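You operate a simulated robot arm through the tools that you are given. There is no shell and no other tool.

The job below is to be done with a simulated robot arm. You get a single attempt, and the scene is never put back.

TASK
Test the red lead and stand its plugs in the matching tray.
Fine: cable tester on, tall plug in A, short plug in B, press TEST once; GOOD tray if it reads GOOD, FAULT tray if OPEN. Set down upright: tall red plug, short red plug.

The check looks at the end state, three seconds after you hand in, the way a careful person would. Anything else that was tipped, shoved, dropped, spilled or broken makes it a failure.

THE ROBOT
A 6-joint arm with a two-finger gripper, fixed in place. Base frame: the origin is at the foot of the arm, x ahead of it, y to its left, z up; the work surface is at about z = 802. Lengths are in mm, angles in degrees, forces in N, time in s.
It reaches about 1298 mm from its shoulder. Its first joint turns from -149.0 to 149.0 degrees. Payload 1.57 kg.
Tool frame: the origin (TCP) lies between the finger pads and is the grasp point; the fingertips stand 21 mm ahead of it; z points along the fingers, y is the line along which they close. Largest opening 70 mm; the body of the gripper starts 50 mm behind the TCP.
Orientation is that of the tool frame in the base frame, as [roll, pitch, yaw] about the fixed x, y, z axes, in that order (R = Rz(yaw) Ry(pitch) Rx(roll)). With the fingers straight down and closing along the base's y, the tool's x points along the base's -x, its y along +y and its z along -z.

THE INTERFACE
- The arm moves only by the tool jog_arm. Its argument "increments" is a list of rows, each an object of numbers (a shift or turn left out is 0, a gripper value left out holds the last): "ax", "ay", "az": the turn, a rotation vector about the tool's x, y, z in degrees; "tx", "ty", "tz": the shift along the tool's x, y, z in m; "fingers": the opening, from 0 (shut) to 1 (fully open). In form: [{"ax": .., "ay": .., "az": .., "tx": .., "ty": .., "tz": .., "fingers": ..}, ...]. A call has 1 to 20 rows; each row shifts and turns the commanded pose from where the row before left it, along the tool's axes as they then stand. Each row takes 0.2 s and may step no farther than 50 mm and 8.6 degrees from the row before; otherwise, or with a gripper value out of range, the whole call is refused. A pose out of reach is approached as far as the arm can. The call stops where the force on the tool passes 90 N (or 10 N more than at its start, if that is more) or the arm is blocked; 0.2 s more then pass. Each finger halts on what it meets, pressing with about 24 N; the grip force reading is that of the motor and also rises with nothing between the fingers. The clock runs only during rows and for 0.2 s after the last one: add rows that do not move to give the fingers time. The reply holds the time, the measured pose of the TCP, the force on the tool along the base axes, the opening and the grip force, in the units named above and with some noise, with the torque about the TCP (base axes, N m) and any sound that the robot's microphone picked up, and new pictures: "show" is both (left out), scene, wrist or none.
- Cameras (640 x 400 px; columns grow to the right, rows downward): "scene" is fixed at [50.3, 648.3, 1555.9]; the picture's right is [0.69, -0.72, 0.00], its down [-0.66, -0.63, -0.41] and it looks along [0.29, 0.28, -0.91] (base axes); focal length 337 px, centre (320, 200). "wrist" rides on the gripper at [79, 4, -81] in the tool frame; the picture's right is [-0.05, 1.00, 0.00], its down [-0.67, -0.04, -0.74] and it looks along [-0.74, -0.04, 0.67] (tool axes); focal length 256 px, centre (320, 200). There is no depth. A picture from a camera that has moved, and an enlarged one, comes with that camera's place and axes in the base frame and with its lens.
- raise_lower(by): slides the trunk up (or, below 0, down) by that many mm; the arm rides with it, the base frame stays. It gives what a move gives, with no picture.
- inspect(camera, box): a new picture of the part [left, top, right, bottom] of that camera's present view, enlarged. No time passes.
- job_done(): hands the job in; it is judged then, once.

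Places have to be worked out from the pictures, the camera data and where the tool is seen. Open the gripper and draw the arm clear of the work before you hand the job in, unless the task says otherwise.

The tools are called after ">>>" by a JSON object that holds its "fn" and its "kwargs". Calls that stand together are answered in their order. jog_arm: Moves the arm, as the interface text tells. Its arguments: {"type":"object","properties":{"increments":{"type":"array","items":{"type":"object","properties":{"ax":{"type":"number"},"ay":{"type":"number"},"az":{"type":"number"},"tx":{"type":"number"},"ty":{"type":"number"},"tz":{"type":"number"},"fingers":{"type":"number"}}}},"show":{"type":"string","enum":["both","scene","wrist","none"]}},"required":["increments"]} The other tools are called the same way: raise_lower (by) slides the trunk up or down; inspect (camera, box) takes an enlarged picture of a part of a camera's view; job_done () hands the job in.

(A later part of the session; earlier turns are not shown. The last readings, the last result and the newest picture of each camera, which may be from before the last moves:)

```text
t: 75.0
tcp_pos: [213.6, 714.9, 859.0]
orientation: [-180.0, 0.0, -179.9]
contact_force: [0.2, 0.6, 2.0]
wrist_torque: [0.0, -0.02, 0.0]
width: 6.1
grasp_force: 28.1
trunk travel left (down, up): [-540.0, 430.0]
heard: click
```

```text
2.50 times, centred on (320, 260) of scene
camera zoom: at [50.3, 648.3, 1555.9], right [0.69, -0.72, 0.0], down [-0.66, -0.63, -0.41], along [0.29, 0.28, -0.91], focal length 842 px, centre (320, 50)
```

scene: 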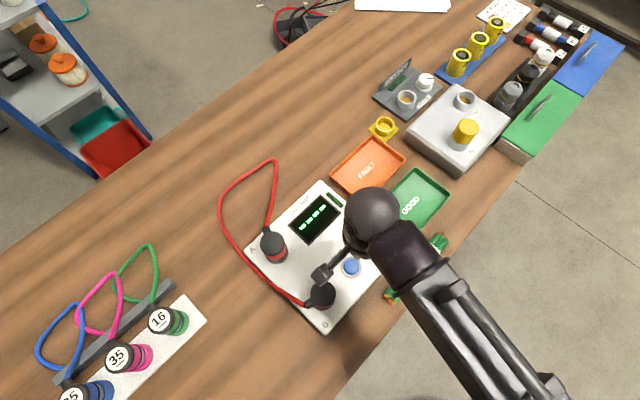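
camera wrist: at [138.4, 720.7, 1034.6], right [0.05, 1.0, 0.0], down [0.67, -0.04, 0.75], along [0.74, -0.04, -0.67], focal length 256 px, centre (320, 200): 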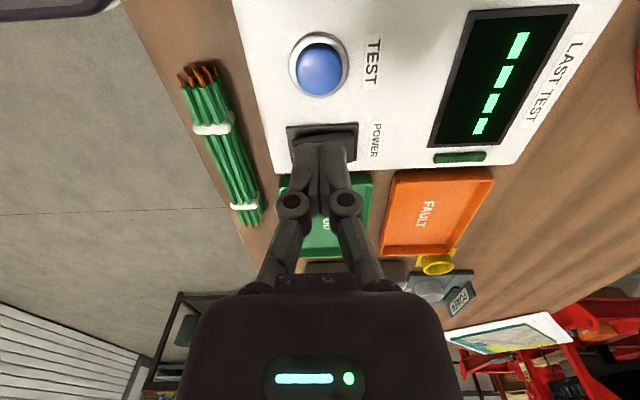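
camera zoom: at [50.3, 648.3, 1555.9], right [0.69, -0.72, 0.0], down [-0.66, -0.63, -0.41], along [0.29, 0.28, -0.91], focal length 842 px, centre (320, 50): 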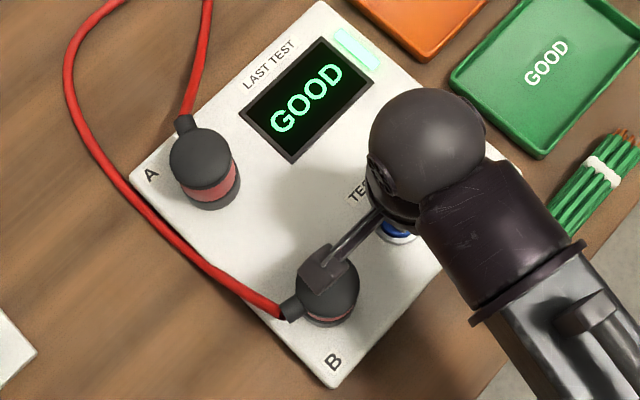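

A click was heard and the display reads GOOD. I'll lift straight up off the button.

>>> {"fn": "raise_lower", "kwargs": {"by": 100}}

>>> {"fn": "inspect", "kwargs": {"camera": "scene", "box": [240, 180, 400, 340]}}

```text
t: 76.3
tcp_pos: [213.5, 714.3, 958.5]
orientation: [180.0, 0.0, 180.0]
contact_force: [-0.1, -0.1, 0.2]
wrist_torque: [0.01, -0.03, -0.04]
width: 0.2
grasp_force: 28.4
trunk travel left (down, up): [-640.0, 330.0]
```

```text
2.50 times, centred on (320, 260) of scene
camera zoom: at [50.3, 648.3, 1555.9], right [0.69, -0.72, 0.0], down [-0.66, -0.63, -0.41], along [0.29, 0.28, -0.91], focal length 842 px, centre (320, 50)
```

zoom: 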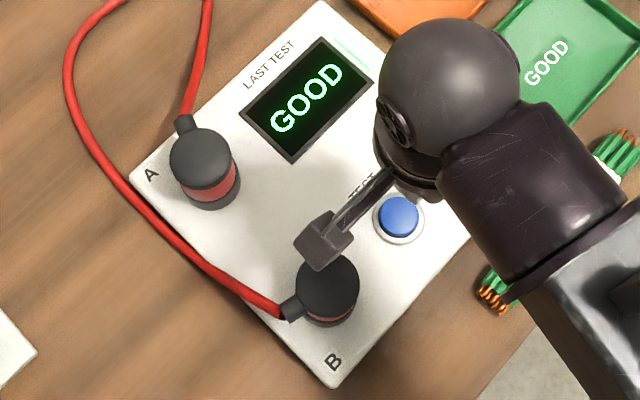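

The result is GOOD, so both plugs go to the GOOD tray (about x 358–518, y 660–770). I'll first fetch the tall plug: move above A, open, and turn the tool to close along x as before.

>>> {"fn": "jog_arm", "kwargs": {"increments": [{"tx": 0.0224, "ty": 0.0353}, {"tx": 0.0224, "ty": 0.0353}, {"tx": 0.0224, "ty": 0.0353}, {"tx": 0.0224, "ty": 0.0353, "fingers": 1}, {"az": -8.182}, {"az": -8.182}, {"az": -8.182}, {"az": -8.182}, {"az": -8.182}, {"az": -8.182}, {"az": -8.182}, {"az": -8.182}, {"az": -8.182}, {"az": -8.182}, {"az": -8.18}, {}], "show": "both"}}

>>> {"fn": "jog_arm", "kwargs": {"increments": [{}], "show": "none"}}

>>> {"fn": "jog_arm", "kwargs": {"increments": [{}], "show": "none"}}

>>> {"fn": "inspect", "kwargs": {"camera": "wrist", "box": [240, 20, 400, 180]}}

```text
t: 79.7
tcp_pos: [123.6, 854.7, 959.8]
orientation: [-180.0, 0.0, -89.9]
contact_force: [0.2, -0.3, 0.3]
wrist_torque: [0.04, 0.0, -0.02]
width: 70.0
grasp_force: 0.0
trunk travel left (down, up): [-640.0, 330.0]
camera wrist: at [120.3, 776.3, 1040.0], right [-1.0, 0.05, 0.0], down [0.03, 0.67, 0.74], along [0.04, 0.74, -0.67], focal length 256 px, centre (320, 200)
```

scene: 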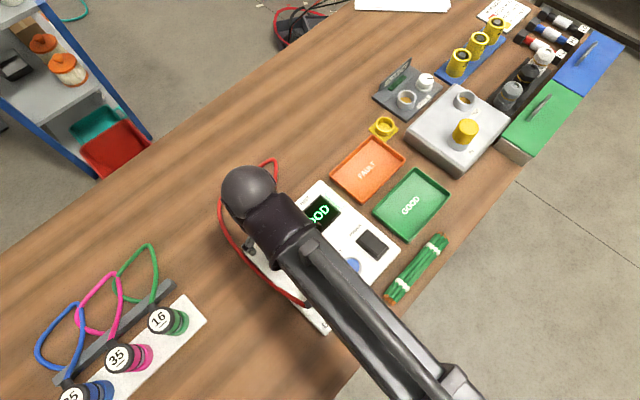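
wrist: 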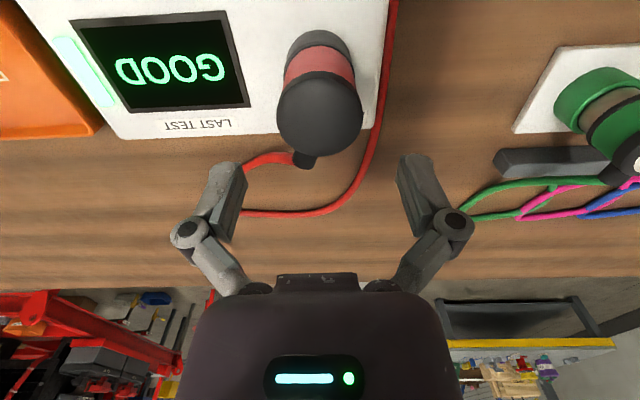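

```text
t: 80.1
tcp_pos: [124.5, 855.2, 958.2]
orientation: [180.0, 0.0, -89.9]
contact_force: [1.0, 0.0, 1.5]
wrist_torque: [0.03, -0.01, 0.0]
width: 70.2
grasp_force: 0.0
trunk travel left (down, up): [-640.0, 330.0]
```

```text
t: 80.5
tcp_pos: [124.7, 855.7, 958.9]
orientation: [180.0, 0.1, -90.0]
contact_force: [-0.4, 0.0, -0.3]
wrist_torque: [-0.01, -0.04, -0.03]
width: 69.7
grasp_force: 0.0
trunk travel left (down, up): [-640.0, 330.0]
```

```text
2.50 times, centred on (320, 100) of wrist
camera zoom: at [120.1, 776.3, 1040.0], right [-1.0, 0.05, 0.0], down [0.04, 0.67, 0.74], along [0.04, 0.74, -0.67], focal length 640 px, centre (320, 450)
```

zoom: 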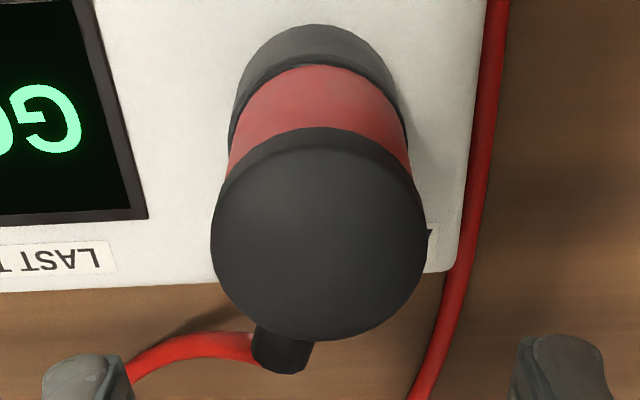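

The tall plug is centred under the gripper. I'll lower to the same grip height (TCP z ≈ 881) and close.

>>> {"fn": "raise_lower", "kwargs": {"by": -77}}

>>> {"fn": "jog_arm", "kwargs": {"increments": [{"fingers": 0.78}, {}, {"fingers": 0}, {}, {}, {}], "show": "wrist"}}

```text
t: 81.6
tcp_pos: [124.2, 854.9, 882.7]
orientation: [179.9, -0.1, -90.0]
contact_force: [0.0, 0.1, -0.5]
wrist_torque: [-0.02, -0.01, -0.01]
width: 70.2
grasp_force: 0.1
trunk travel left (down, up): [-563.0, 407.0]
```

```text
t: 83.0
tcp_pos: [123.4, 855.1, 882.1]
orientation: [-180.0, 0.0, -90.0]
contact_force: [0.8, 2.4, 5.8]
wrist_torque: [0.04, 0.02, -0.06]
width: 47.0
grasp_force: 23.7
trunk travel left (down, up): [-563.0, 407.0]
camera wrist: at [120.1, 776.3, 963.2], right [-1.0, 0.05, 0.0], down [0.04, 0.67, 0.75], along [0.04, 0.74, -0.67], focal length 256 px, centre (320, 200)
```

wrist: 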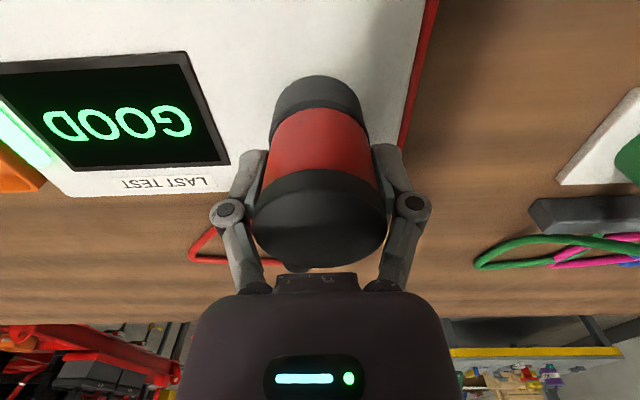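

Gripped at 47.0 mm. I'll lift it out of the cup, watching for drag.

>>> {"fn": "raise_lower", "kwargs": {"by": 25}}

>>> {"fn": "raise_lower", "kwargs": {"by": 45}}

>>> {"fn": "jog_arm", "kwargs": {"increments": [{}], "show": "both"}}

```text
t: 83.7
tcp_pos: [124.2, 854.2, 906.1]
orientation: [179.9, -0.1, -90.0]
contact_force: [0.0, -0.3, -1.3]
wrist_torque: [0.01, -0.01, -0.04]
width: 47.0
grasp_force: 23.7
trunk travel left (down, up): [-588.0, 382.0]
```

```text
t: 84.6
tcp_pos: [124.0, 855.5, 951.1]
orientation: [-179.9, -0.1, -90.0]
contact_force: [-0.2, -1.0, -0.7]
wrist_torque: [-0.01, 0.0, 0.0]
width: 47.1
grasp_force: 24.5
trunk travel left (down, up): [-633.0, 337.0]
```

```text
t: 85.0
tcp_pos: [124.8, 855.4, 952.6]
orientation: [-180.0, 0.0, -90.0]
contact_force: [0.2, -0.1, -2.1]
wrist_torque: [0.0, -0.03, 0.01]
width: 47.0
grasp_force: 23.8
trunk travel left (down, up): [-633.0, 337.0]
camera wrist: at [120.1, 776.4, 1032.9], right [-1.0, 0.05, 0.0], down [0.04, 0.67, 0.74], along [0.04, 0.74, -0.67], focal length 256 px, centre (320, 200)
```

scene: 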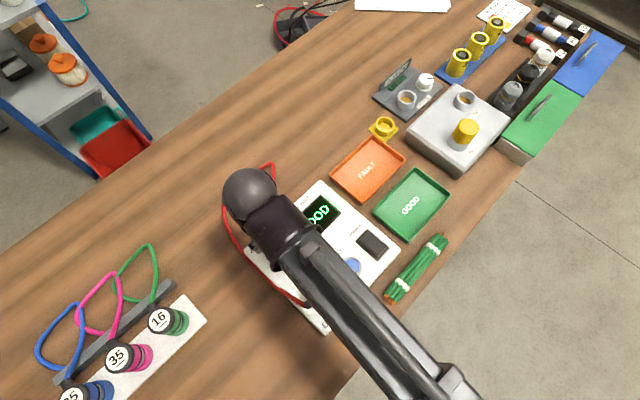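
wrist: 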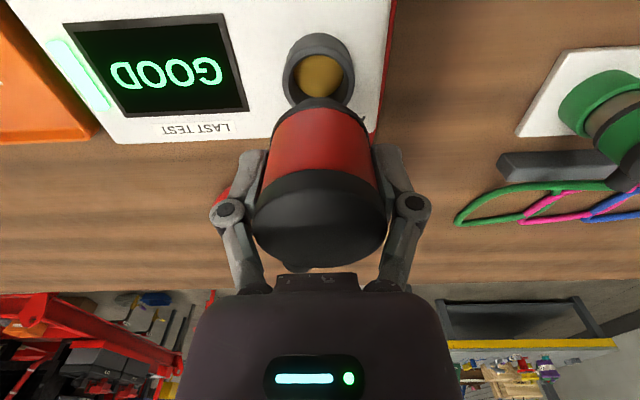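

The plug is out of A. I'll carry it at this height to above the far half of the GOOD tray (x ≈ 470, y ≈ 714), in moderate steps so the cable trails gently.

>>> {"fn": "jog_arm", "kwargs": {"increments": [{"tx": 0.01175, "ty": -0.0288}, {"tx": 0.01175, "ty": -0.0288}, {"tx": 0.01175, "ty": -0.0288}, {"tx": 0.01175, "ty": -0.0288}, {"tx": 0.01175, "ty": -0.0288}, {"tx": 0.01175, "ty": -0.0288}, {"tx": 0.01175, "ty": -0.0288}, {"tx": 0.01175, "ty": -0.0288}, {"tx": 0.01175, "ty": -0.0288}, {"tx": 0.01175, "ty": -0.0288}, {"tx": 0.01175, "ty": -0.0288}, {"tx": 0.01175, "ty": -0.0288}, {}, {}], "show": "both"}}

>>> {"fn": "jog_arm", "kwargs": {"increments": [{}], "show": "none"}}

>>> {"fn": "jog_arm", "kwargs": {"increments": [{}], "show": "none"}}

```text
t: 88.0
tcp_pos: [469.2, 715.0, 951.6]
orientation: [180.0, 0.0, -89.9]
contact_force: [0.4, -0.7, -0.6]
wrist_torque: [-0.02, -0.02, 0.0]
width: 47.1
grasp_force: 23.6
trunk travel left (down, up): [-633.0, 337.0]
camera wrist: at [466.2, 635.6, 1033.0], right [-1.0, 0.05, 0.0], down [0.04, 0.67, 0.74], along [0.04, 0.74, -0.67], focal length 256 px, centre (320, 200)
```

scene: 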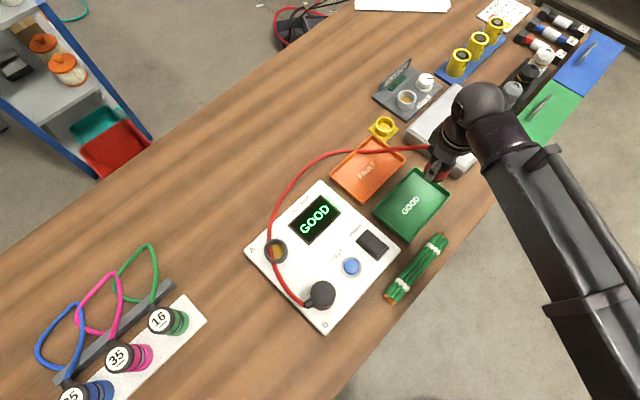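
wrist: 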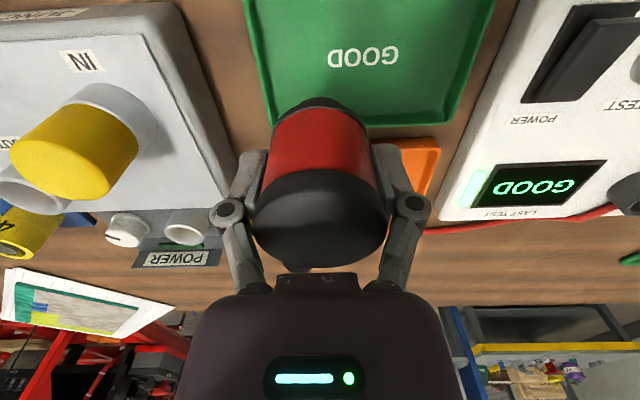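

```text
t: 88.4
tcp_pos: [470.0, 713.4, 951.5]
orientation: [-180.0, 0.0, -90.0]
contact_force: [0.0, 0.5, -1.3]
wrist_torque: [0.02, -0.01, 0.02]
width: 47.3
grasp_force: 24.0
trunk travel left (down, up): [-633.0, 337.0]
```

```text
t: 88.8
tcp_pos: [469.7, 715.0, 951.6]
orientation: [179.9, 0.0, -90.0]
contact_force: [-0.1, 0.1, -1.2]
wrist_torque: [0.0, 0.01, -0.01]
width: 47.1
grasp_force: 24.5
trunk travel left (down, up): [-633.0, 337.0]
```

The plug hangs over the GOOD tray. I'll zoom to find the tray walls relative to the plug.

>>> {"fn": "inspect", "kwargs": {"camera": "wrist", "box": [220, 0, 520, 180]}}

>>> {"fn": "inspect", "kwargs": {"camera": "scene", "box": [320, 90, 500, 260]}}

```text
2.13 times, centred on (370, 90) of wrist
camera zoom: at [466.1, 635.5, 1033.0], right [-1.0, 0.05, 0.0], down [0.04, 0.67, 0.74], along [0.04, 0.74, -0.67], focal length 546 px, centre (213, 435)
```

zoom: 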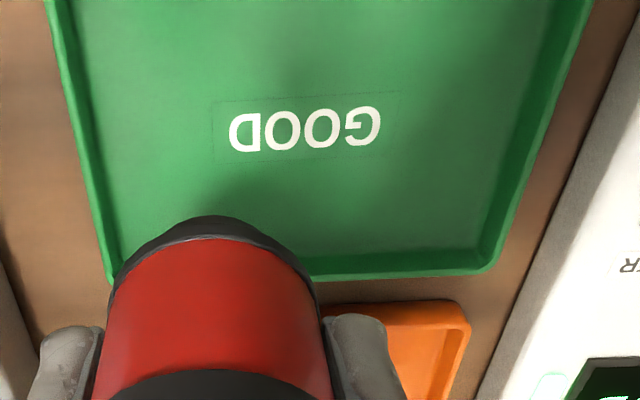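

```text
2.35 times, centred on (410, 175) of scene
camera zoom: at [50.3, 648.3, 1555.9], right [0.69, -0.72, 0.0], down [-0.66, -0.63, -0.41], along [0.29, 0.28, -0.91], focal length 792 px, centre (108, 259)
```

zoom: 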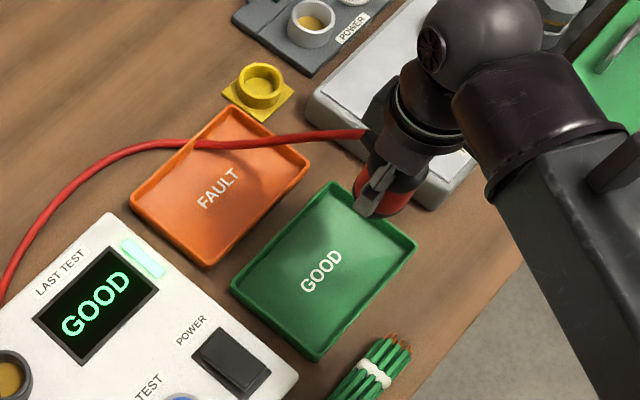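

The tray floor spans roughly x 355–513, y 665–762, so the plug at (470, 715) is well inside with room beside it for the short one. I'll lower toward the floor.

>>> {"fn": "raise_lower", "kwargs": {"by": -94}}

>>> {"fn": "inspect", "kwargs": {"camera": "wrist", "box": [180, 20, 460, 200]}}

```text
t: 90.1
tcp_pos: [470.3, 713.6, 857.9]
orientation: [-179.9, -0.1, -89.9]
contact_force: [-0.4, 0.6, -1.0]
wrist_torque: [0.03, -0.01, 0.01]
width: 47.0
grasp_force: 23.9
trunk travel left (down, up): [-539.0, 431.0]
```

```text
2.22 times, centred on (320, 110) of wrist
camera zoom: at [466.1, 635.4, 939.1], right [-1.0, 0.05, 0.0], down [0.04, 0.67, 0.74], along [0.04, 0.74, -0.67], focal length 569 px, centre (320, 400)
```

zoom: 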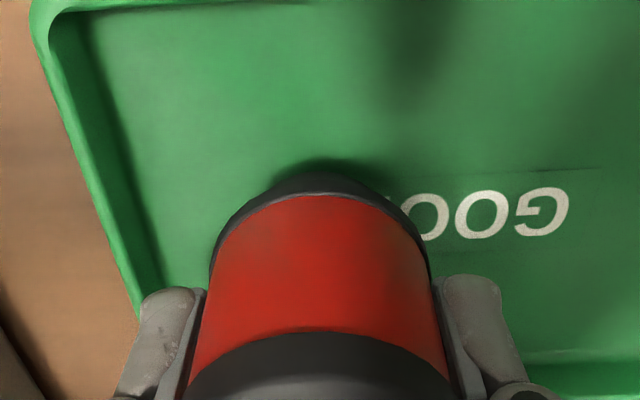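

The +x finger is near the tray wall, so I'll shift 4 mm to -x, then lower in small steps to touch the floor.

>>> {"fn": "jog_arm", "kwargs": {"increments": [{"ty": 0.004}, {}], "show": "none"}}

>>> {"fn": "raise_lower", "kwargs": {"by": -5}}

>>> {"fn": "raise_lower", "kwargs": {"by": -2}}

>>> {"fn": "raise_lower", "kwargs": {"by": -1.5}}

```text
t: 90.7
tcp_pos: [466.0, 714.8, 858.0]
orientation: [-180.0, -0.1, -90.0]
contact_force: [-0.6, -0.3, -1.2]
wrist_torque: [0.02, -0.02, 0.0]
width: 47.0
grasp_force: 24.0
trunk travel left (down, up): [-539.0, 431.0]
```

```text
t: 91.2
tcp_pos: [466.4, 713.7, 851.3]
orientation: [179.8, 0.0, -90.0]
contact_force: [0.6, 0.3, -1.0]
wrist_torque: [-0.02, -0.02, 0.01]
width: 47.1
grasp_force: 24.6
trunk travel left (down, up): [-534.0, 436.0]
```

```text
t: 91.8
tcp_pos: [465.2, 713.7, 850.8]
orientation: [-179.9, 0.0, -90.0]
contact_force: [1.6, 3.3, 10.1]
wrist_torque: [0.11, -0.08, 0.02]
width: 47.1
grasp_force: 24.0
trunk travel left (down, up): [-532.0, 438.0]
```

```text
t: 92.3
tcp_pos: [465.1, 714.5, 850.7]
orientation: [-179.9, 0.2, -90.0]
contact_force: [4.3, 4.5, 21.3]
wrist_torque: [0.13, -0.13, -0.03]
width: 47.3
grasp_force: 23.5
trunk travel left (down, up): [-531.0, 439.0]
```

The plug rests on the tray floor (21 N). I'll ease up 1.5 mm and open the fingers only partly so they stay inside the tray walls.

>>> {"fn": "raise_lower", "kwargs": {"by": 1.5}}

>>> {"fn": "jog_arm", "kwargs": {"increments": [{"fingers": 0.74}, {}, {"fingers": 0.86}, {}, {}], "show": "both"}}

```text
t: 92.8
tcp_pos: [464.7, 713.6, 851.5]
orientation: [180.0, 0.0, -90.0]
contact_force: [1.3, -1.1, 1.1]
wrist_torque: [-0.06, 0.03, 0.02]
width: 47.3
grasp_force: 23.5
trunk travel left (down, up): [-532.0, 438.0]
```

```text
t: 94.0
tcp_pos: [465.4, 713.8, 851.2]
orientation: [-179.9, 0.0, -90.0]
contact_force: [-0.1, -0.3, -0.4]
wrist_torque: [0.04, -0.04, 0.0]
width: 60.1
grasp_force: 0.1
trunk travel left (down, up): [-532.0, 438.0]
camera wrist: at [462.1, 635.9, 932.1], right [-1.0, 0.05, 0.0], down [0.04, 0.67, 0.74], along [0.04, 0.74, -0.67], focal length 256 px, centre (320, 200)
```

scene: 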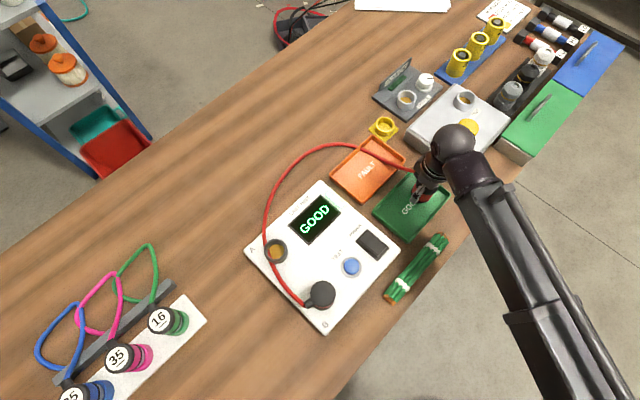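
wrist: 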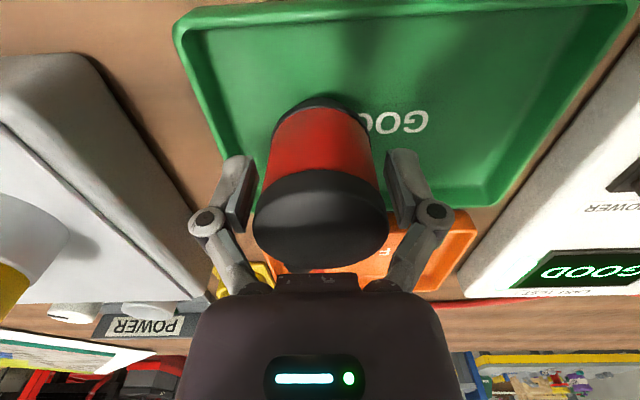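

The plug stands upright in the tray with the fingers clear on both sides. I'll lift straight up and look.

>>> {"fn": "raise_lower", "kwargs": {"by": 110}}

>>> {"fn": "jog_arm", "kwargs": {"increments": [{}], "show": "both"}}

>>> {"fn": "inspect", "kwargs": {"camera": "scene", "box": [320, 90, 500, 260]}}

```text
t: 95.4
tcp_pos: [465.4, 712.8, 960.9]
orientation: [180.0, 0.1, -90.0]
contact_force: [0.0, 0.8, 0.5]
wrist_torque: [0.01, 0.03, 0.04]
width: 60.4
grasp_force: 0.0
trunk travel left (down, up): [-642.0, 328.0]
```

```text
t: 95.8
tcp_pos: [465.6, 713.5, 961.1]
orientation: [-180.0, 0.0, -90.0]
contact_force: [-0.6, 0.8, 0.1]
wrist_torque: [-0.02, -0.03, 0.01]
width: 60.0
grasp_force: 0.1
trunk travel left (down, up): [-642.0, 328.0]
camera wrist: at [462.1, 635.9, 1042.0], right [-1.0, 0.05, 0.0], down [0.04, 0.67, 0.74], along [0.04, 0.74, -0.67], focal length 256 px, centre (320, 200)
```

scene: 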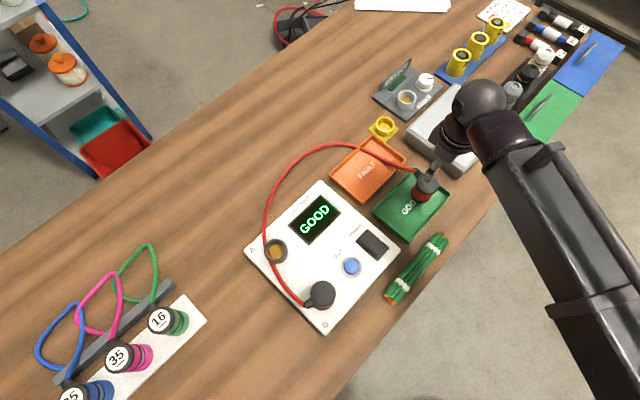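
wrist: 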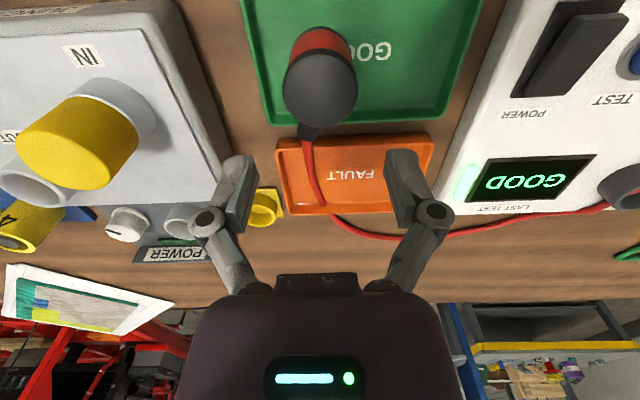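

```text
2.35 times, centred on (410, 175) of scene
camera zoom: at [50.3, 648.3, 1555.9], right [0.69, -0.72, 0.0], down [-0.66, -0.63, -0.41], along [0.29, 0.28, -0.91], focal length 792 px, centre (108, 259)
```

zoom: 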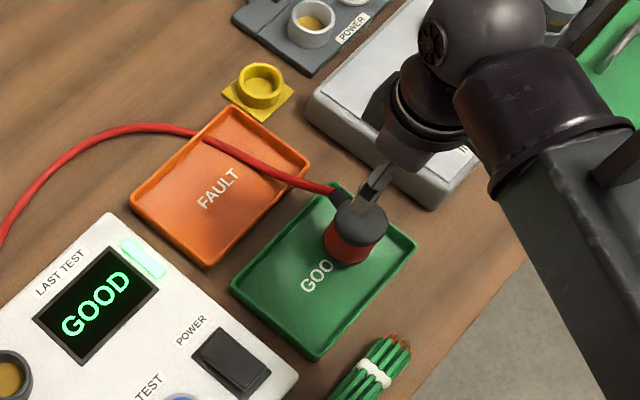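

The tall plug stands upright in the GOOD tray with its cable trailing over the FAULT tray. Now I'll return above B (125, 715), turning the tool back to close along y.

>>> {"fn": "jog_arm", "kwargs": {"increments": [{"ty": 0.0426, "tx": -0.0002}, {"ty": 0.0426, "tx": -0.0002}, {"ty": 0.0426, "tx": -0.0002}, {"ty": 0.0426, "tx": -0.0002}, {"ty": 0.0426, "tx": -0.0002}, {"ty": 0.0426, "tx": -0.0002}, {"ty": 0.0426, "tx": -0.0002}, {"ty": 0.0426, "tx": -0.0002, "fingers": 1}, {"az": 8.182}, {"az": 8.182}, {"az": 8.182}, {"az": 8.182}, {"az": 8.182}, {"az": 8.182}, {"az": 8.182}, {"az": 8.182}, {"az": 8.182}, {"az": 8.182}, {"az": 8.18}, {}], "show": "both"}}

>>> {"fn": "jog_arm", "kwargs": {"increments": [{}], "show": "none"}}

>>> {"fn": "jog_arm", "kwargs": {"increments": [{}], "show": "none"}}

>>> {"fn": "inspect", "kwargs": {"camera": "wrist", "box": [240, 20, 400, 180]}}

```text
t: 100.0
tcp_pos: [125.8, 716.4, 960.4]
orientation: [-180.0, 0.1, 179.9]
contact_force: [-0.1, 0.0, -0.1]
wrist_torque: [-0.03, 0.01, -0.01]
width: 69.9
grasp_force: 0.2
out of reach, approached as far as the arm can: row 5, 6, 7, 17
trunk travel left (down, up): [-642.0, 328.0]
camera wrist: at [45.9, 721.7, 1042.0], right [0.06, 1.0, 0.0], down [0.67, -0.04, 0.75], along [0.74, -0.04, -0.67], focal length 256 px, centre (320, 200)
```

scene: 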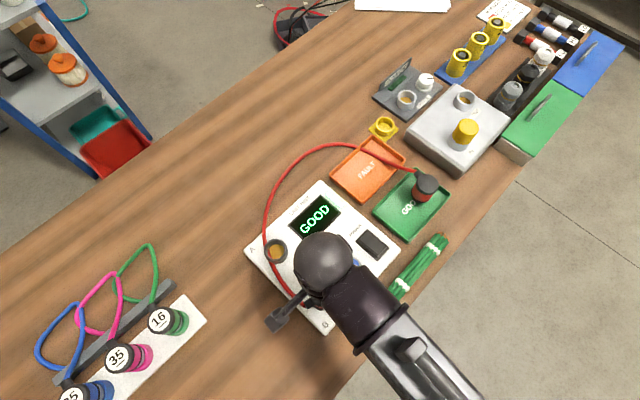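
wrist: 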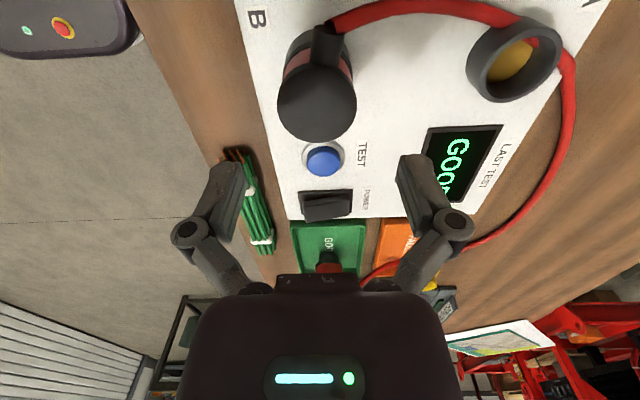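

```text
t: 100.4
tcp_pos: [125.5, 716.3, 959.9]
orientation: [-180.0, 0.0, 179.9]
contact_force: [0.3, 0.3, -0.3]
wrist_torque: [-0.01, -0.04, -0.02]
width: 69.9
grasp_force: 0.1
trunk travel left (down, up): [-642.0, 328.0]
```

```text
t: 100.8
tcp_pos: [124.9, 716.2, 961.9]
orientation: [180.0, 0.0, -180.0]
contact_force: [0.5, 0.2, 0.4]
wrist_torque: [0.0, 0.01, 0.04]
width: 70.1
grasp_force: 0.0
trunk travel left (down, up): [-642.0, 328.0]
```

```text
2.50 times, centred on (320, 100) of wrist
camera zoom: at [45.9, 721.6, 1042.0], right [0.05, 1.0, 0.0], down [0.67, -0.04, 0.75], along [0.74, -0.04, -0.67], focal length 640 px, centre (320, 450)
```

zoom: 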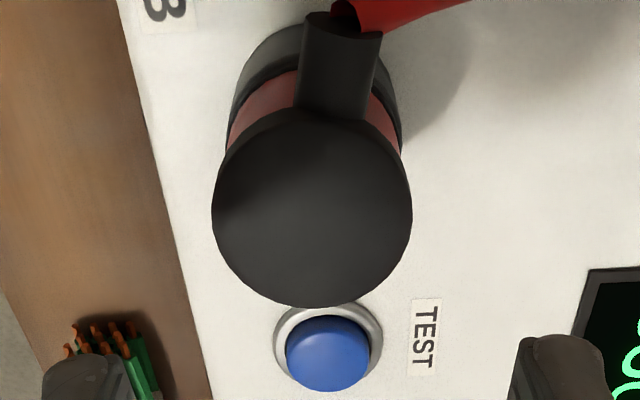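

The short plug sits about 1.8 mm to -y and 1.3 mm to -x of the tool. I'll correct and lower to the grip height (TCP z ≈ 874), then close.

>>> {"fn": "jog_arm", "kwargs": {"increments": [{"tx": 0.0013, "ty": -0.0018}, {}], "show": "none"}}

>>> {"fn": "raise_lower", "kwargs": {"by": -87}}

>>> {"fn": "inspect", "kwargs": {"camera": "wrist", "box": [160, 60, 480, 260]}}

```text
t: 101.4
tcp_pos: [123.7, 714.7, 961.1]
orientation: [180.0, 0.0, -180.0]
contact_force: [1.3, -0.2, 0.5]
wrist_torque: [0.01, 0.0, 0.02]
width: 69.6
grasp_force: 0.1
trunk travel left (down, up): [-642.0, 328.0]
```

```text
t: 102.6
tcp_pos: [123.4, 715.0, 873.6]
orientation: [180.0, 0.0, -179.9]
contact_force: [-0.3, -0.2, 0.3]
wrist_torque: [0.01, -0.01, 0.02]
width: 69.7
grasp_force: 0.0
trunk travel left (down, up): [-555.0, 415.0]
```

```text
2.00 times, centred on (320, 160) of wrist
camera zoom: at [44.5, 719.5, 955.1], right [0.05, 1.0, 0.0], down [0.67, -0.04, 0.75], along [0.74, -0.04, -0.67], focal length 512 px, centre (320, 280)
```

zoom: 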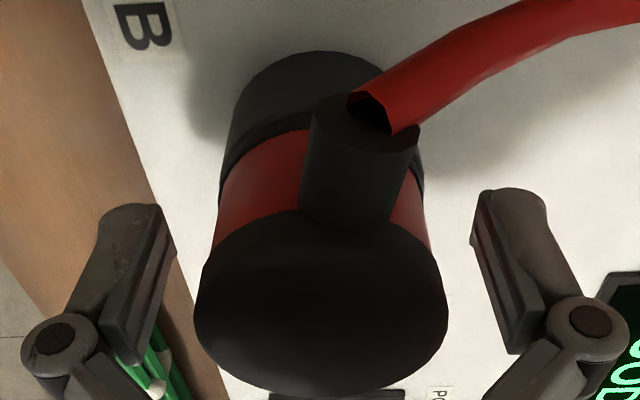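

Well centred, with no contact. Closing on the short plug.

>>> {"fn": "jog_arm", "kwargs": {"increments": [{"fingers": 0.78}, {}, {"fingers": 0}, {}, {}, {}], "show": "none"}}

>>> {"fn": "raise_lower", "kwargs": {"by": 25}}

>>> {"fn": "raise_lower", "kwargs": {"by": 50}}

>>> {"fn": "jog_arm", "kwargs": {"increments": [{}], "show": "both"}}

```text
t: 104.0
tcp_pos: [122.6, 714.0, 873.2]
orientation: [180.0, 0.0, -180.0]
contact_force: [-0.2, 1.6, 4.0]
wrist_torque: [0.02, -0.02, -0.03]
width: 46.6
grasp_force: 23.9
trunk travel left (down, up): [-555.0, 415.0]
```

```text
t: 104.7
tcp_pos: [123.6, 715.6, 898.3]
orientation: [-180.0, -0.1, 180.0]
contact_force: [0.1, -0.2, -1.8]
wrist_torque: [0.03, 0.01, 0.0]
width: 46.4
grasp_force: 24.0
trunk travel left (down, up): [-580.0, 390.0]
```

```text
t: 105.7
tcp_pos: [122.9, 714.9, 948.3]
orientation: [180.0, 0.0, 179.9]
contact_force: [0.6, -0.2, -1.1]
wrist_torque: [0.02, 0.0, 0.02]
width: 46.6
grasp_force: 23.7
trunk travel left (down, up): [-630.0, 340.0]
```

```text
t: 106.0
tcp_pos: [123.6, 713.7, 948.3]
orientation: [179.9, 0.0, -180.0]
contact_force: [-0.2, 0.0, -1.7]
wrist_torque: [0.0, -0.01, 0.01]
width: 46.6
grasp_force: 24.4
trunk travel left (down, up): [-630.0, 340.0]
camera wrist: at [44.5, 719.7, 1029.9], right [0.05, 1.0, 0.0], down [0.67, -0.04, 0.75], along [0.74, -0.04, -0.67], focal length 256 px, centre (320, 200)
```

scene: 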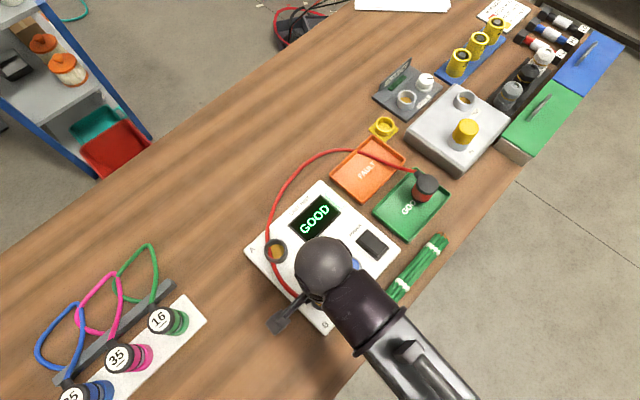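
wrist: 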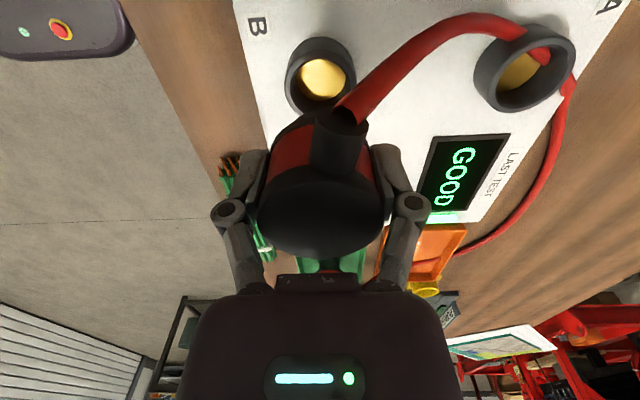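

The short plug is out of B, cable trailing behind. I'll carry it along +x to the near half of the GOOD tray (x ≈ 394).

>>> {"fn": "jog_arm", "kwargs": {"increments": [{"tx": -0.0271}, {"tx": -0.0271}, {"tx": -0.0271}, {"tx": -0.0271}, {"tx": -0.0271}, {"tx": -0.0271}, {"tx": -0.0271}, {"tx": -0.0271}, {"tx": -0.0271}, {"tx": -0.0268, "ty": 0.0007}, {}, {}], "show": "both"}}

>>> {"fn": "jog_arm", "kwargs": {"increments": [{}], "show": "none"}}

>>> {"fn": "jog_arm", "kwargs": {"increments": [{}], "show": "none"}}

>>> {"fn": "inspect", "kwargs": {"camera": "wrist", "box": [220, 20, 420, 220]}}

>>> {"fn": "inspect", "kwargs": {"camera": "scene", "box": [240, 100, 480, 340]}}

```text
t: 108.7
tcp_pos: [395.9, 715.2, 948.8]
orientation: [180.0, 0.0, -180.0]
contact_force: [-0.2, 0.1, -1.5]
wrist_torque: [0.01, 0.03, -0.04]
width: 46.5
grasp_force: 23.6
trunk travel left (down, up): [-630.0, 340.0]
camera wrist: at [316.6, 719.7, 1030.0], right [0.05, 1.0, 0.0], down [0.67, -0.04, 0.74], along [0.74, -0.04, -0.67], focal length 256 px, centre (320, 200)
```

scene: 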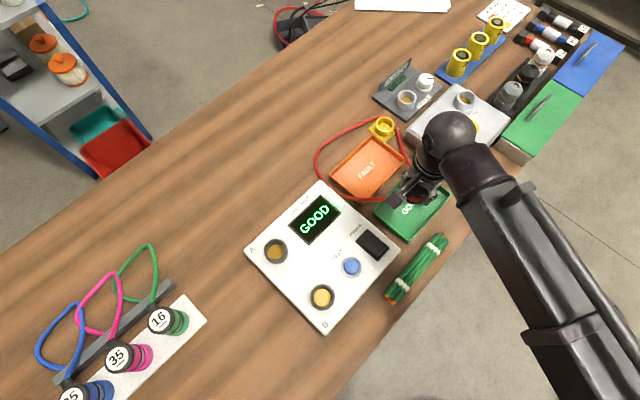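
wrist: 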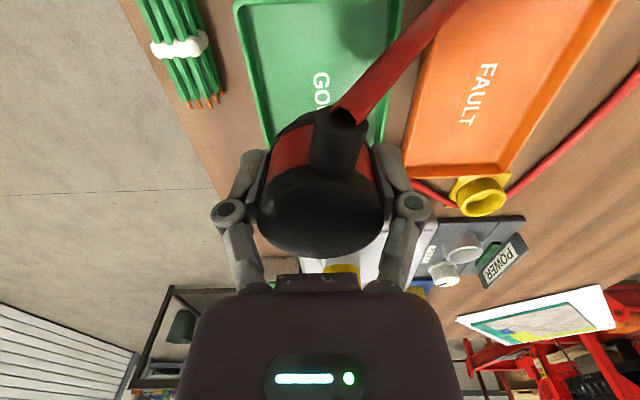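

```text
t: 109.0
tcp_pos: [395.0, 714.5, 949.6]
orientation: [180.0, 0.0, 180.0]
contact_force: [0.3, -0.2, -2.2]
wrist_torque: [0.0, -0.01, 0.05]
width: 46.7
grasp_force: 23.9
trunk travel left (down, up): [-630.0, 340.0]
```

```text
t: 109.5
tcp_pos: [394.9, 714.5, 948.0]
orientation: [180.0, 0.0, 180.0]
contact_force: [-0.5, -0.3, -0.9]
wrist_torque: [-0.05, 0.03, -0.03]
width: 46.5
grasp_force: 23.8
trunk travel left (down, up): [-630.0, 340.0]
```

```text
2.00 times, centred on (320, 120) of wrist
camera zoom: at [316.6, 719.7, 1030.0], right [0.05, 1.0, 0.0], down [0.67, -0.04, 0.74], along [0.74, -0.04, -0.67], focal length 512 px, centre (320, 360)
```

zoom: 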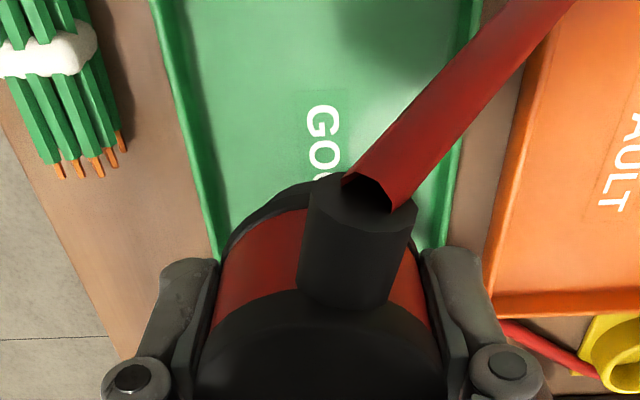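

```text
1.67 times, centred on (360, 220) of scene
camera zoom: at [50.3, 648.3, 1555.9], right [0.69, -0.72, 0.0], down [-0.66, -0.63, -0.41], along [0.29, 0.28, -0.91], focal length 561 px, centre (253, 167)
```

zoom: 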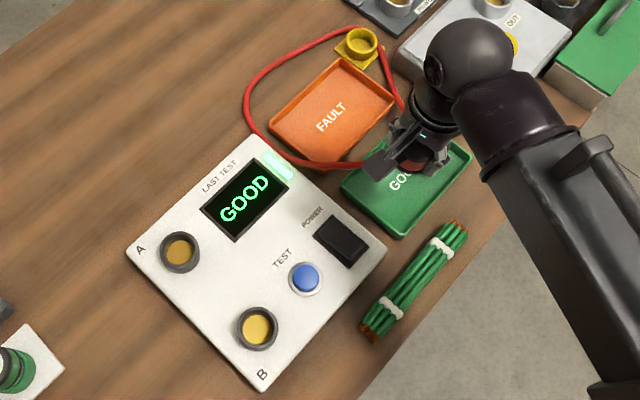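

The plug is over the near half of the tray. The cable loop now runs around the FAULT tray near the small yellow cup; I'll look closely whether it's touching or has moved that.

>>> {"fn": "inspect", "kwargs": {"camera": "scene", "box": [340, 100, 420, 160]}}

>>> {"fn": "inspect", "kwargs": {"camera": "scene", "box": [300, 100, 460, 260]}}

>>> {"fn": "inspect", "kwargs": {"camera": "wrist", "box": [380, 60, 640, 300]}}

```text
6.67 times, centred on (380, 130) of scene
camera zoom: at [50.3, 648.3, 1555.9], right [0.69, -0.72, 0.0], down [-0.66, -0.63, -0.41], along [0.29, 0.28, -0.91], focal length 2244 px, centre (-80, 667)
```

zoom: 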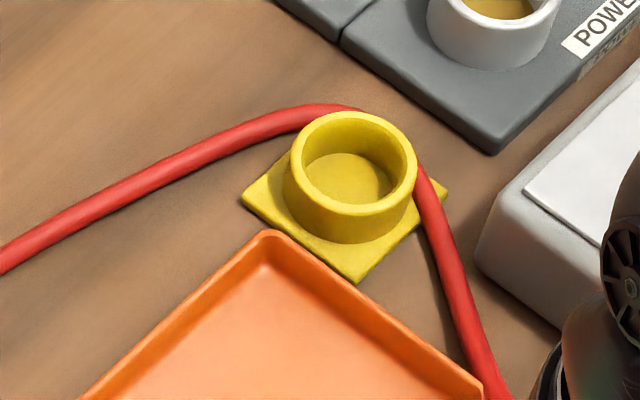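

```text
2.50 times, centred on (380, 180) of scene
camera zoom: at [50.3, 648.3, 1555.9], right [0.69, -0.72, 0.0], down [-0.66, -0.63, -0.41], along [0.29, 0.28, -0.91], focal length 842 px, centre (170, 250)
```

zoom: 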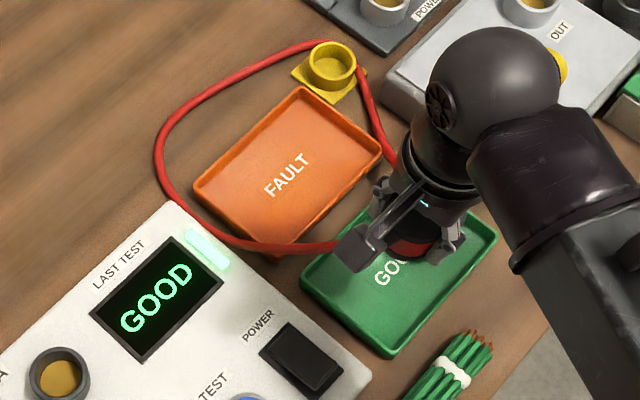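

```text
1.67 times, centred on (510, 180) of wrist
camera zoom: at [316.6, 719.7, 1030.0], right [0.05, 1.0, 0.0], down [0.67, -0.04, 0.74], along [0.74, -0.04, -0.67], focal length 427 px, centre (3, 233)
```

zoom: 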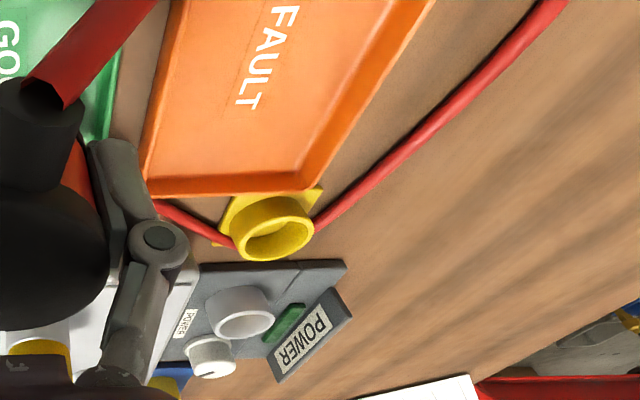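

The cable lies behind the yellow cup. I'll zoom more on its base plate to judge whether it has moved, compared to the first pictures.

>>> {"fn": "inspect", "kwargs": {"camera": "scene", "box": [360, 110, 410, 150]}}

>>> {"fn": "inspect", "kwargs": {"camera": "scene", "box": [320, 50, 520, 250]}}

```text
10.00 times, centred on (385, 130) of scene
camera zoom: at [50.3, 648.3, 1555.9], right [0.69, -0.72, 0.0], down [-0.66, -0.63, -0.41], along [0.29, 0.28, -0.91], focal length 3367 px, centre (-330, 900)
```

zoom: 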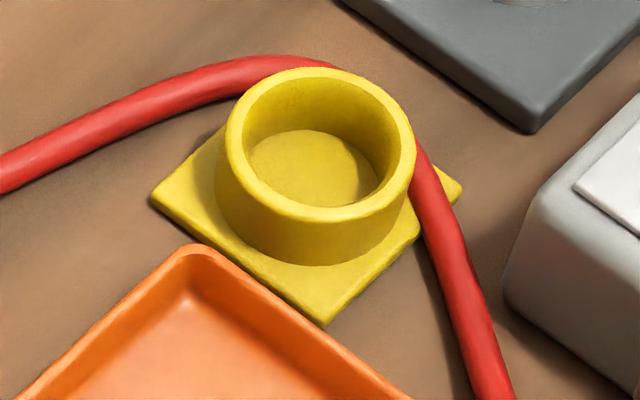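

```text
2.00 times, centred on (420, 150) of scene
camera zoom: at [50.3, 648.3, 1555.9], right [0.69, -0.72, 0.0], down [-0.66, -0.63, -0.41], along [0.29, 0.28, -0.91], focal length 673 px, centre (120, 300)
```

zoom: 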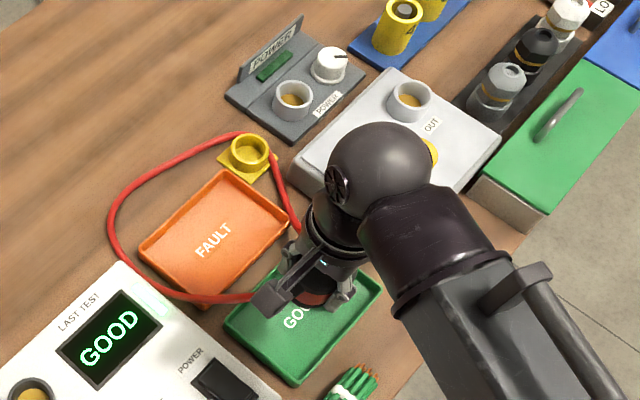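

The yellow cup hasn't shifted compared with the first picture, the cable just lies against it. The plug is within the tray (walls y ≈ 659–774, near edge x ≈ 354), so I'll lower it toward the floor.

>>> {"fn": "raise_lower", "kwargs": {"by": -60}}

>>> {"fn": "inspect", "kwargs": {"camera": "scene", "box": [320, 90, 480, 250]}}

>>> {"fn": "inspect", "kwargs": {"camera": "wrist", "box": [160, 0, 480, 200]}}

```text
t: 110.5
tcp_pos: [394.9, 713.9, 888.6]
orientation: [180.0, 0.0, 180.0]
contact_force: [-0.2, 0.2, -0.7]
wrist_torque: [-0.02, 0.01, 0.01]
width: 46.7
grasp_force: 24.0
trunk travel left (down, up): [-570.0, 400.0]
```

```text
2.50 times, centred on (400, 170) of scene
camera zoom: at [50.3, 648.3, 1555.9], right [0.69, -0.72, 0.0], down [-0.66, -0.63, -0.41], along [0.29, 0.28, -0.91], focal length 842 px, centre (120, 275)
```

zoom: 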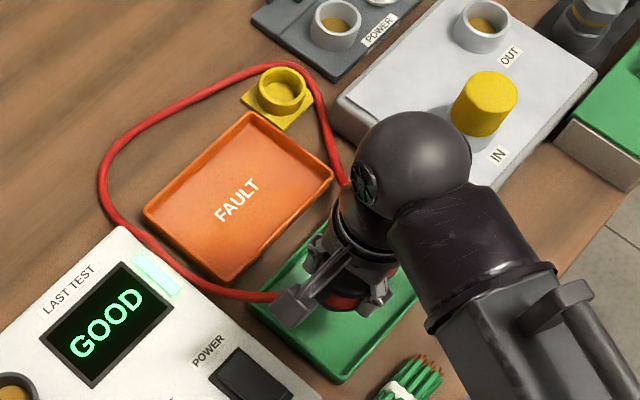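

```text
2.00 times, centred on (320, 100) of wrist
camera zoom: at [316.6, 719.6, 970.1], right [0.05, 1.0, 0.0], down [0.67, -0.04, 0.74], along [0.74, -0.04, -0.67], focal length 512 px, centre (320, 400)
```

zoom: 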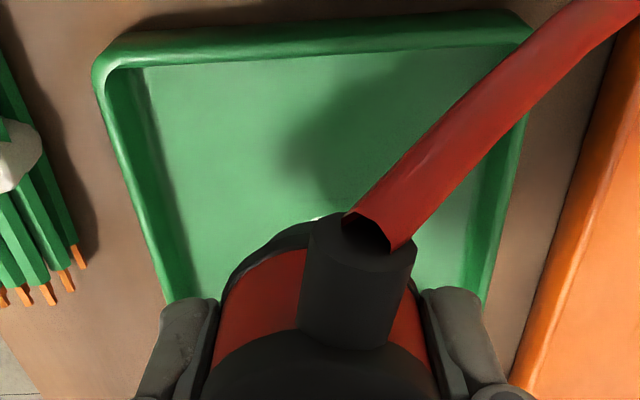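

The plug is well clear of the tray walls. I'll continue down toward the floor and then feel for contact.

>>> {"fn": "raise_lower", "kwargs": {"by": -38}}

>>> {"fn": "raise_lower", "kwargs": {"by": -4}}

>>> {"fn": "raise_lower", "kwargs": {"by": -2}}

```text
t: 111.3
tcp_pos: [395.6, 716.3, 851.9]
orientation: [-180.0, 0.0, -180.0]
contact_force: [-0.1, -0.6, -1.7]
wrist_torque: [-0.03, 0.03, -0.01]
width: 46.8
grasp_force: 24.0
trunk travel left (down, up): [-532.0, 438.0]
```

```text
t: 111.8
tcp_pos: [395.0, 714.2, 846.7]
orientation: [-180.0, -0.1, -180.0]
contact_force: [0.5, 0.2, -2.1]
wrist_torque: [0.02, -0.01, 0.02]
width: 46.7
grasp_force: 23.7
trunk travel left (down, up): [-528.0, 442.0]
```

```text
t: 112.3
tcp_pos: [394.7, 715.0, 844.6]
orientation: [-179.9, 0.0, -179.9]
contact_force: [0.8, -0.8, -1.4]
wrist_torque: [0.01, 0.02, 0.03]
width: 46.6
grasp_force: 24.4
trunk travel left (down, up): [-526.0, 444.0]
```

Not touching yet; a little further.

>>> {"fn": "raise_lower", "kwargs": {"by": -1.5}}

>>> {"fn": "raise_lower", "kwargs": {"by": -1}}

```text
t: 112.8
tcp_pos: [395.0, 714.8, 843.2]
orientation: [-180.0, 0.0, 179.9]
contact_force: [0.5, -0.6, 2.9]
wrist_torque: [0.03, 0.01, 0.0]
width: 46.5
grasp_force: 23.8
trunk travel left (down, up): [-525.0, 445.0]
```

```text
t: 113.3
tcp_pos: [395.1, 715.5, 842.4]
orientation: [179.9, 0.1, 179.9]
contact_force: [3.1, 4.8, 18.2]
wrist_torque: [0.15, -0.12, -0.01]
width: 46.6
grasp_force: 23.6
trunk travel left (down, up): [-524.0, 446.0]
```

The plug now rests on the tray floor (18 N). I'll ease up 1 mm and open gently, then check that it stands.

>>> {"fn": "raise_lower", "kwargs": {"by": 1}}

>>> {"fn": "jog_arm", "kwargs": {"increments": [{"fingers": 0.74}, {}, {"fingers": 0.9}, {}, {}], "show": "both"}}

```text
t: 113.8
tcp_pos: [395.5, 714.9, 844.5]
orientation: [-180.0, 0.0, -179.9]
contact_force: [0.8, 0.8, 5.3]
wrist_torque: [0.05, -0.07, 0.02]
width: 46.6
grasp_force: 24.1
trunk travel left (down, up): [-525.0, 445.0]
```

```text
t: 115.0
tcp_pos: [394.7, 715.3, 843.8]
orientation: [180.0, 0.0, 180.0]
contact_force: [0.8, 0.0, 0.6]
wrist_torque: [0.01, 0.0, 0.0]
width: 63.0
grasp_force: 0.1
trunk travel left (down, up): [-525.0, 445.0]
camera wrist: at [316.6, 719.7, 924.6], right [0.05, 1.0, 0.0], down [0.67, -0.04, 0.74], along [0.74, -0.04, -0.67], focal length 256 px, centre (320, 200)
```

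scene: 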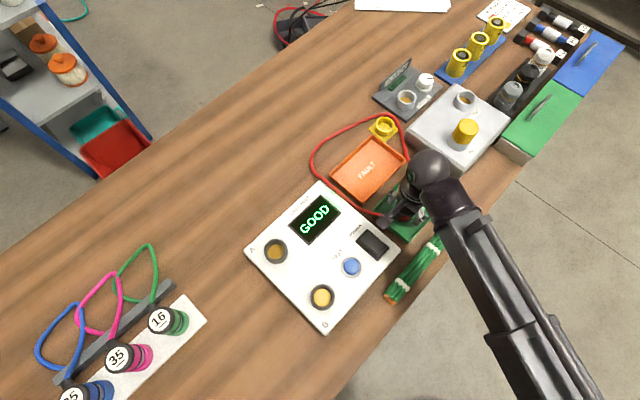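
wrist: 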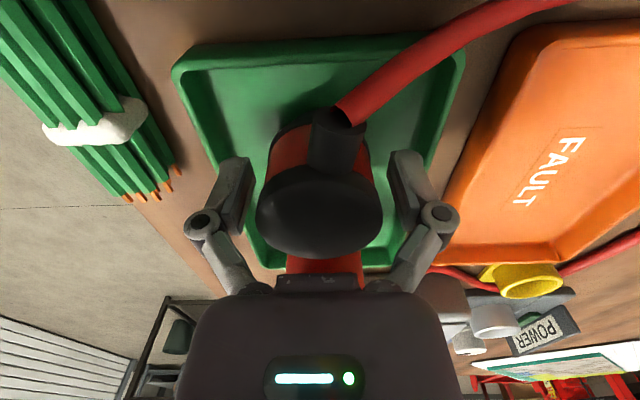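

The short plug stands upright and the fingers are clear. I'll lift straight up.

>>> {"fn": "raise_lower", "kwargs": {"by": 40}}

>>> {"fn": "raise_lower", "kwargs": {"by": 140}}

>>> {"fn": "jog_arm", "kwargs": {"increments": [{}], "show": "both"}}

>>> {"fn": "inspect", "kwargs": {"camera": "wrist", "box": [180, 0, 560, 240]}}

```text
t: 115.9
tcp_pos: [395.9, 715.1, 883.6]
orientation: [179.9, 0.0, 180.0]
contact_force: [0.3, 0.6, -0.9]
wrist_torque: [-0.04, -0.01, -0.02]
width: 62.8
grasp_force: 0.1
trunk travel left (down, up): [-565.0, 405.0]
```

```text
t: 117.5
tcp_pos: [394.5, 716.2, 1023.4]
orientation: [179.9, -0.1, -179.9]
contact_force: [-0.9, -0.3, 0.0]
wrist_torque: [0.0, -0.02, 0.0]
width: 63.3
grasp_force: 0.1
trunk travel left (down, up): [-705.0, 265.0]
```

```text
t: 118.0
tcp_pos: [396.3, 714.1, 1024.2]
orientation: [180.0, 0.0, 180.0]
contact_force: [-0.7, 0.3, 0.9]
wrist_torque: [-0.02, -0.02, 0.02]
width: 63.1
grasp_force: 0.1
trunk travel left (down, up): [-705.0, 265.0]
camera wrist: at [316.6, 719.7, 1104.5], right [0.05, 1.0, 0.0], down [0.67, -0.04, 0.74], along [0.74, -0.04, -0.67], focal length 256 px, centre (320, 200)
```

scene: 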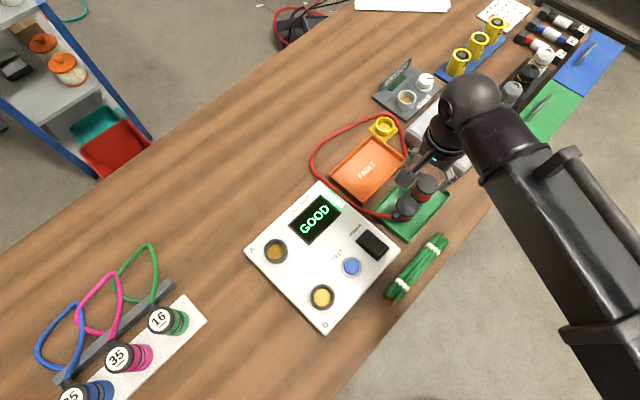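
wrist: 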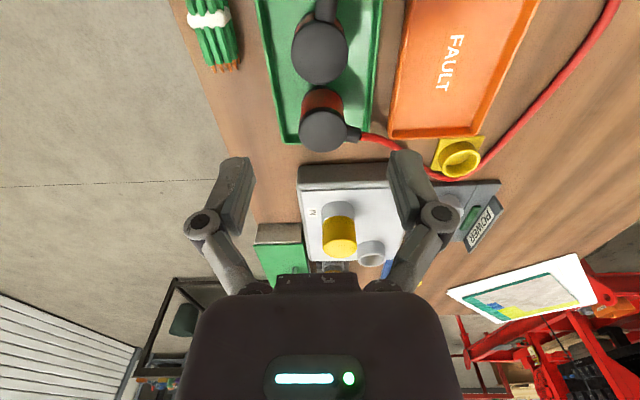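

```text
1.67 times, centred on (370, 120) of wrist
camera zoom: at [316.6, 719.7, 1104.5], right [0.05, 1.0, 0.0], down [0.67, -0.04, 0.74], along [0.74, -0.04, -0.67], focal length 427 px, centre (237, 333)
```

zoom: 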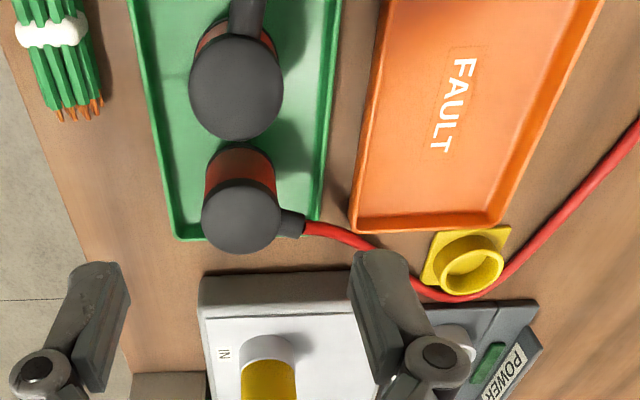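

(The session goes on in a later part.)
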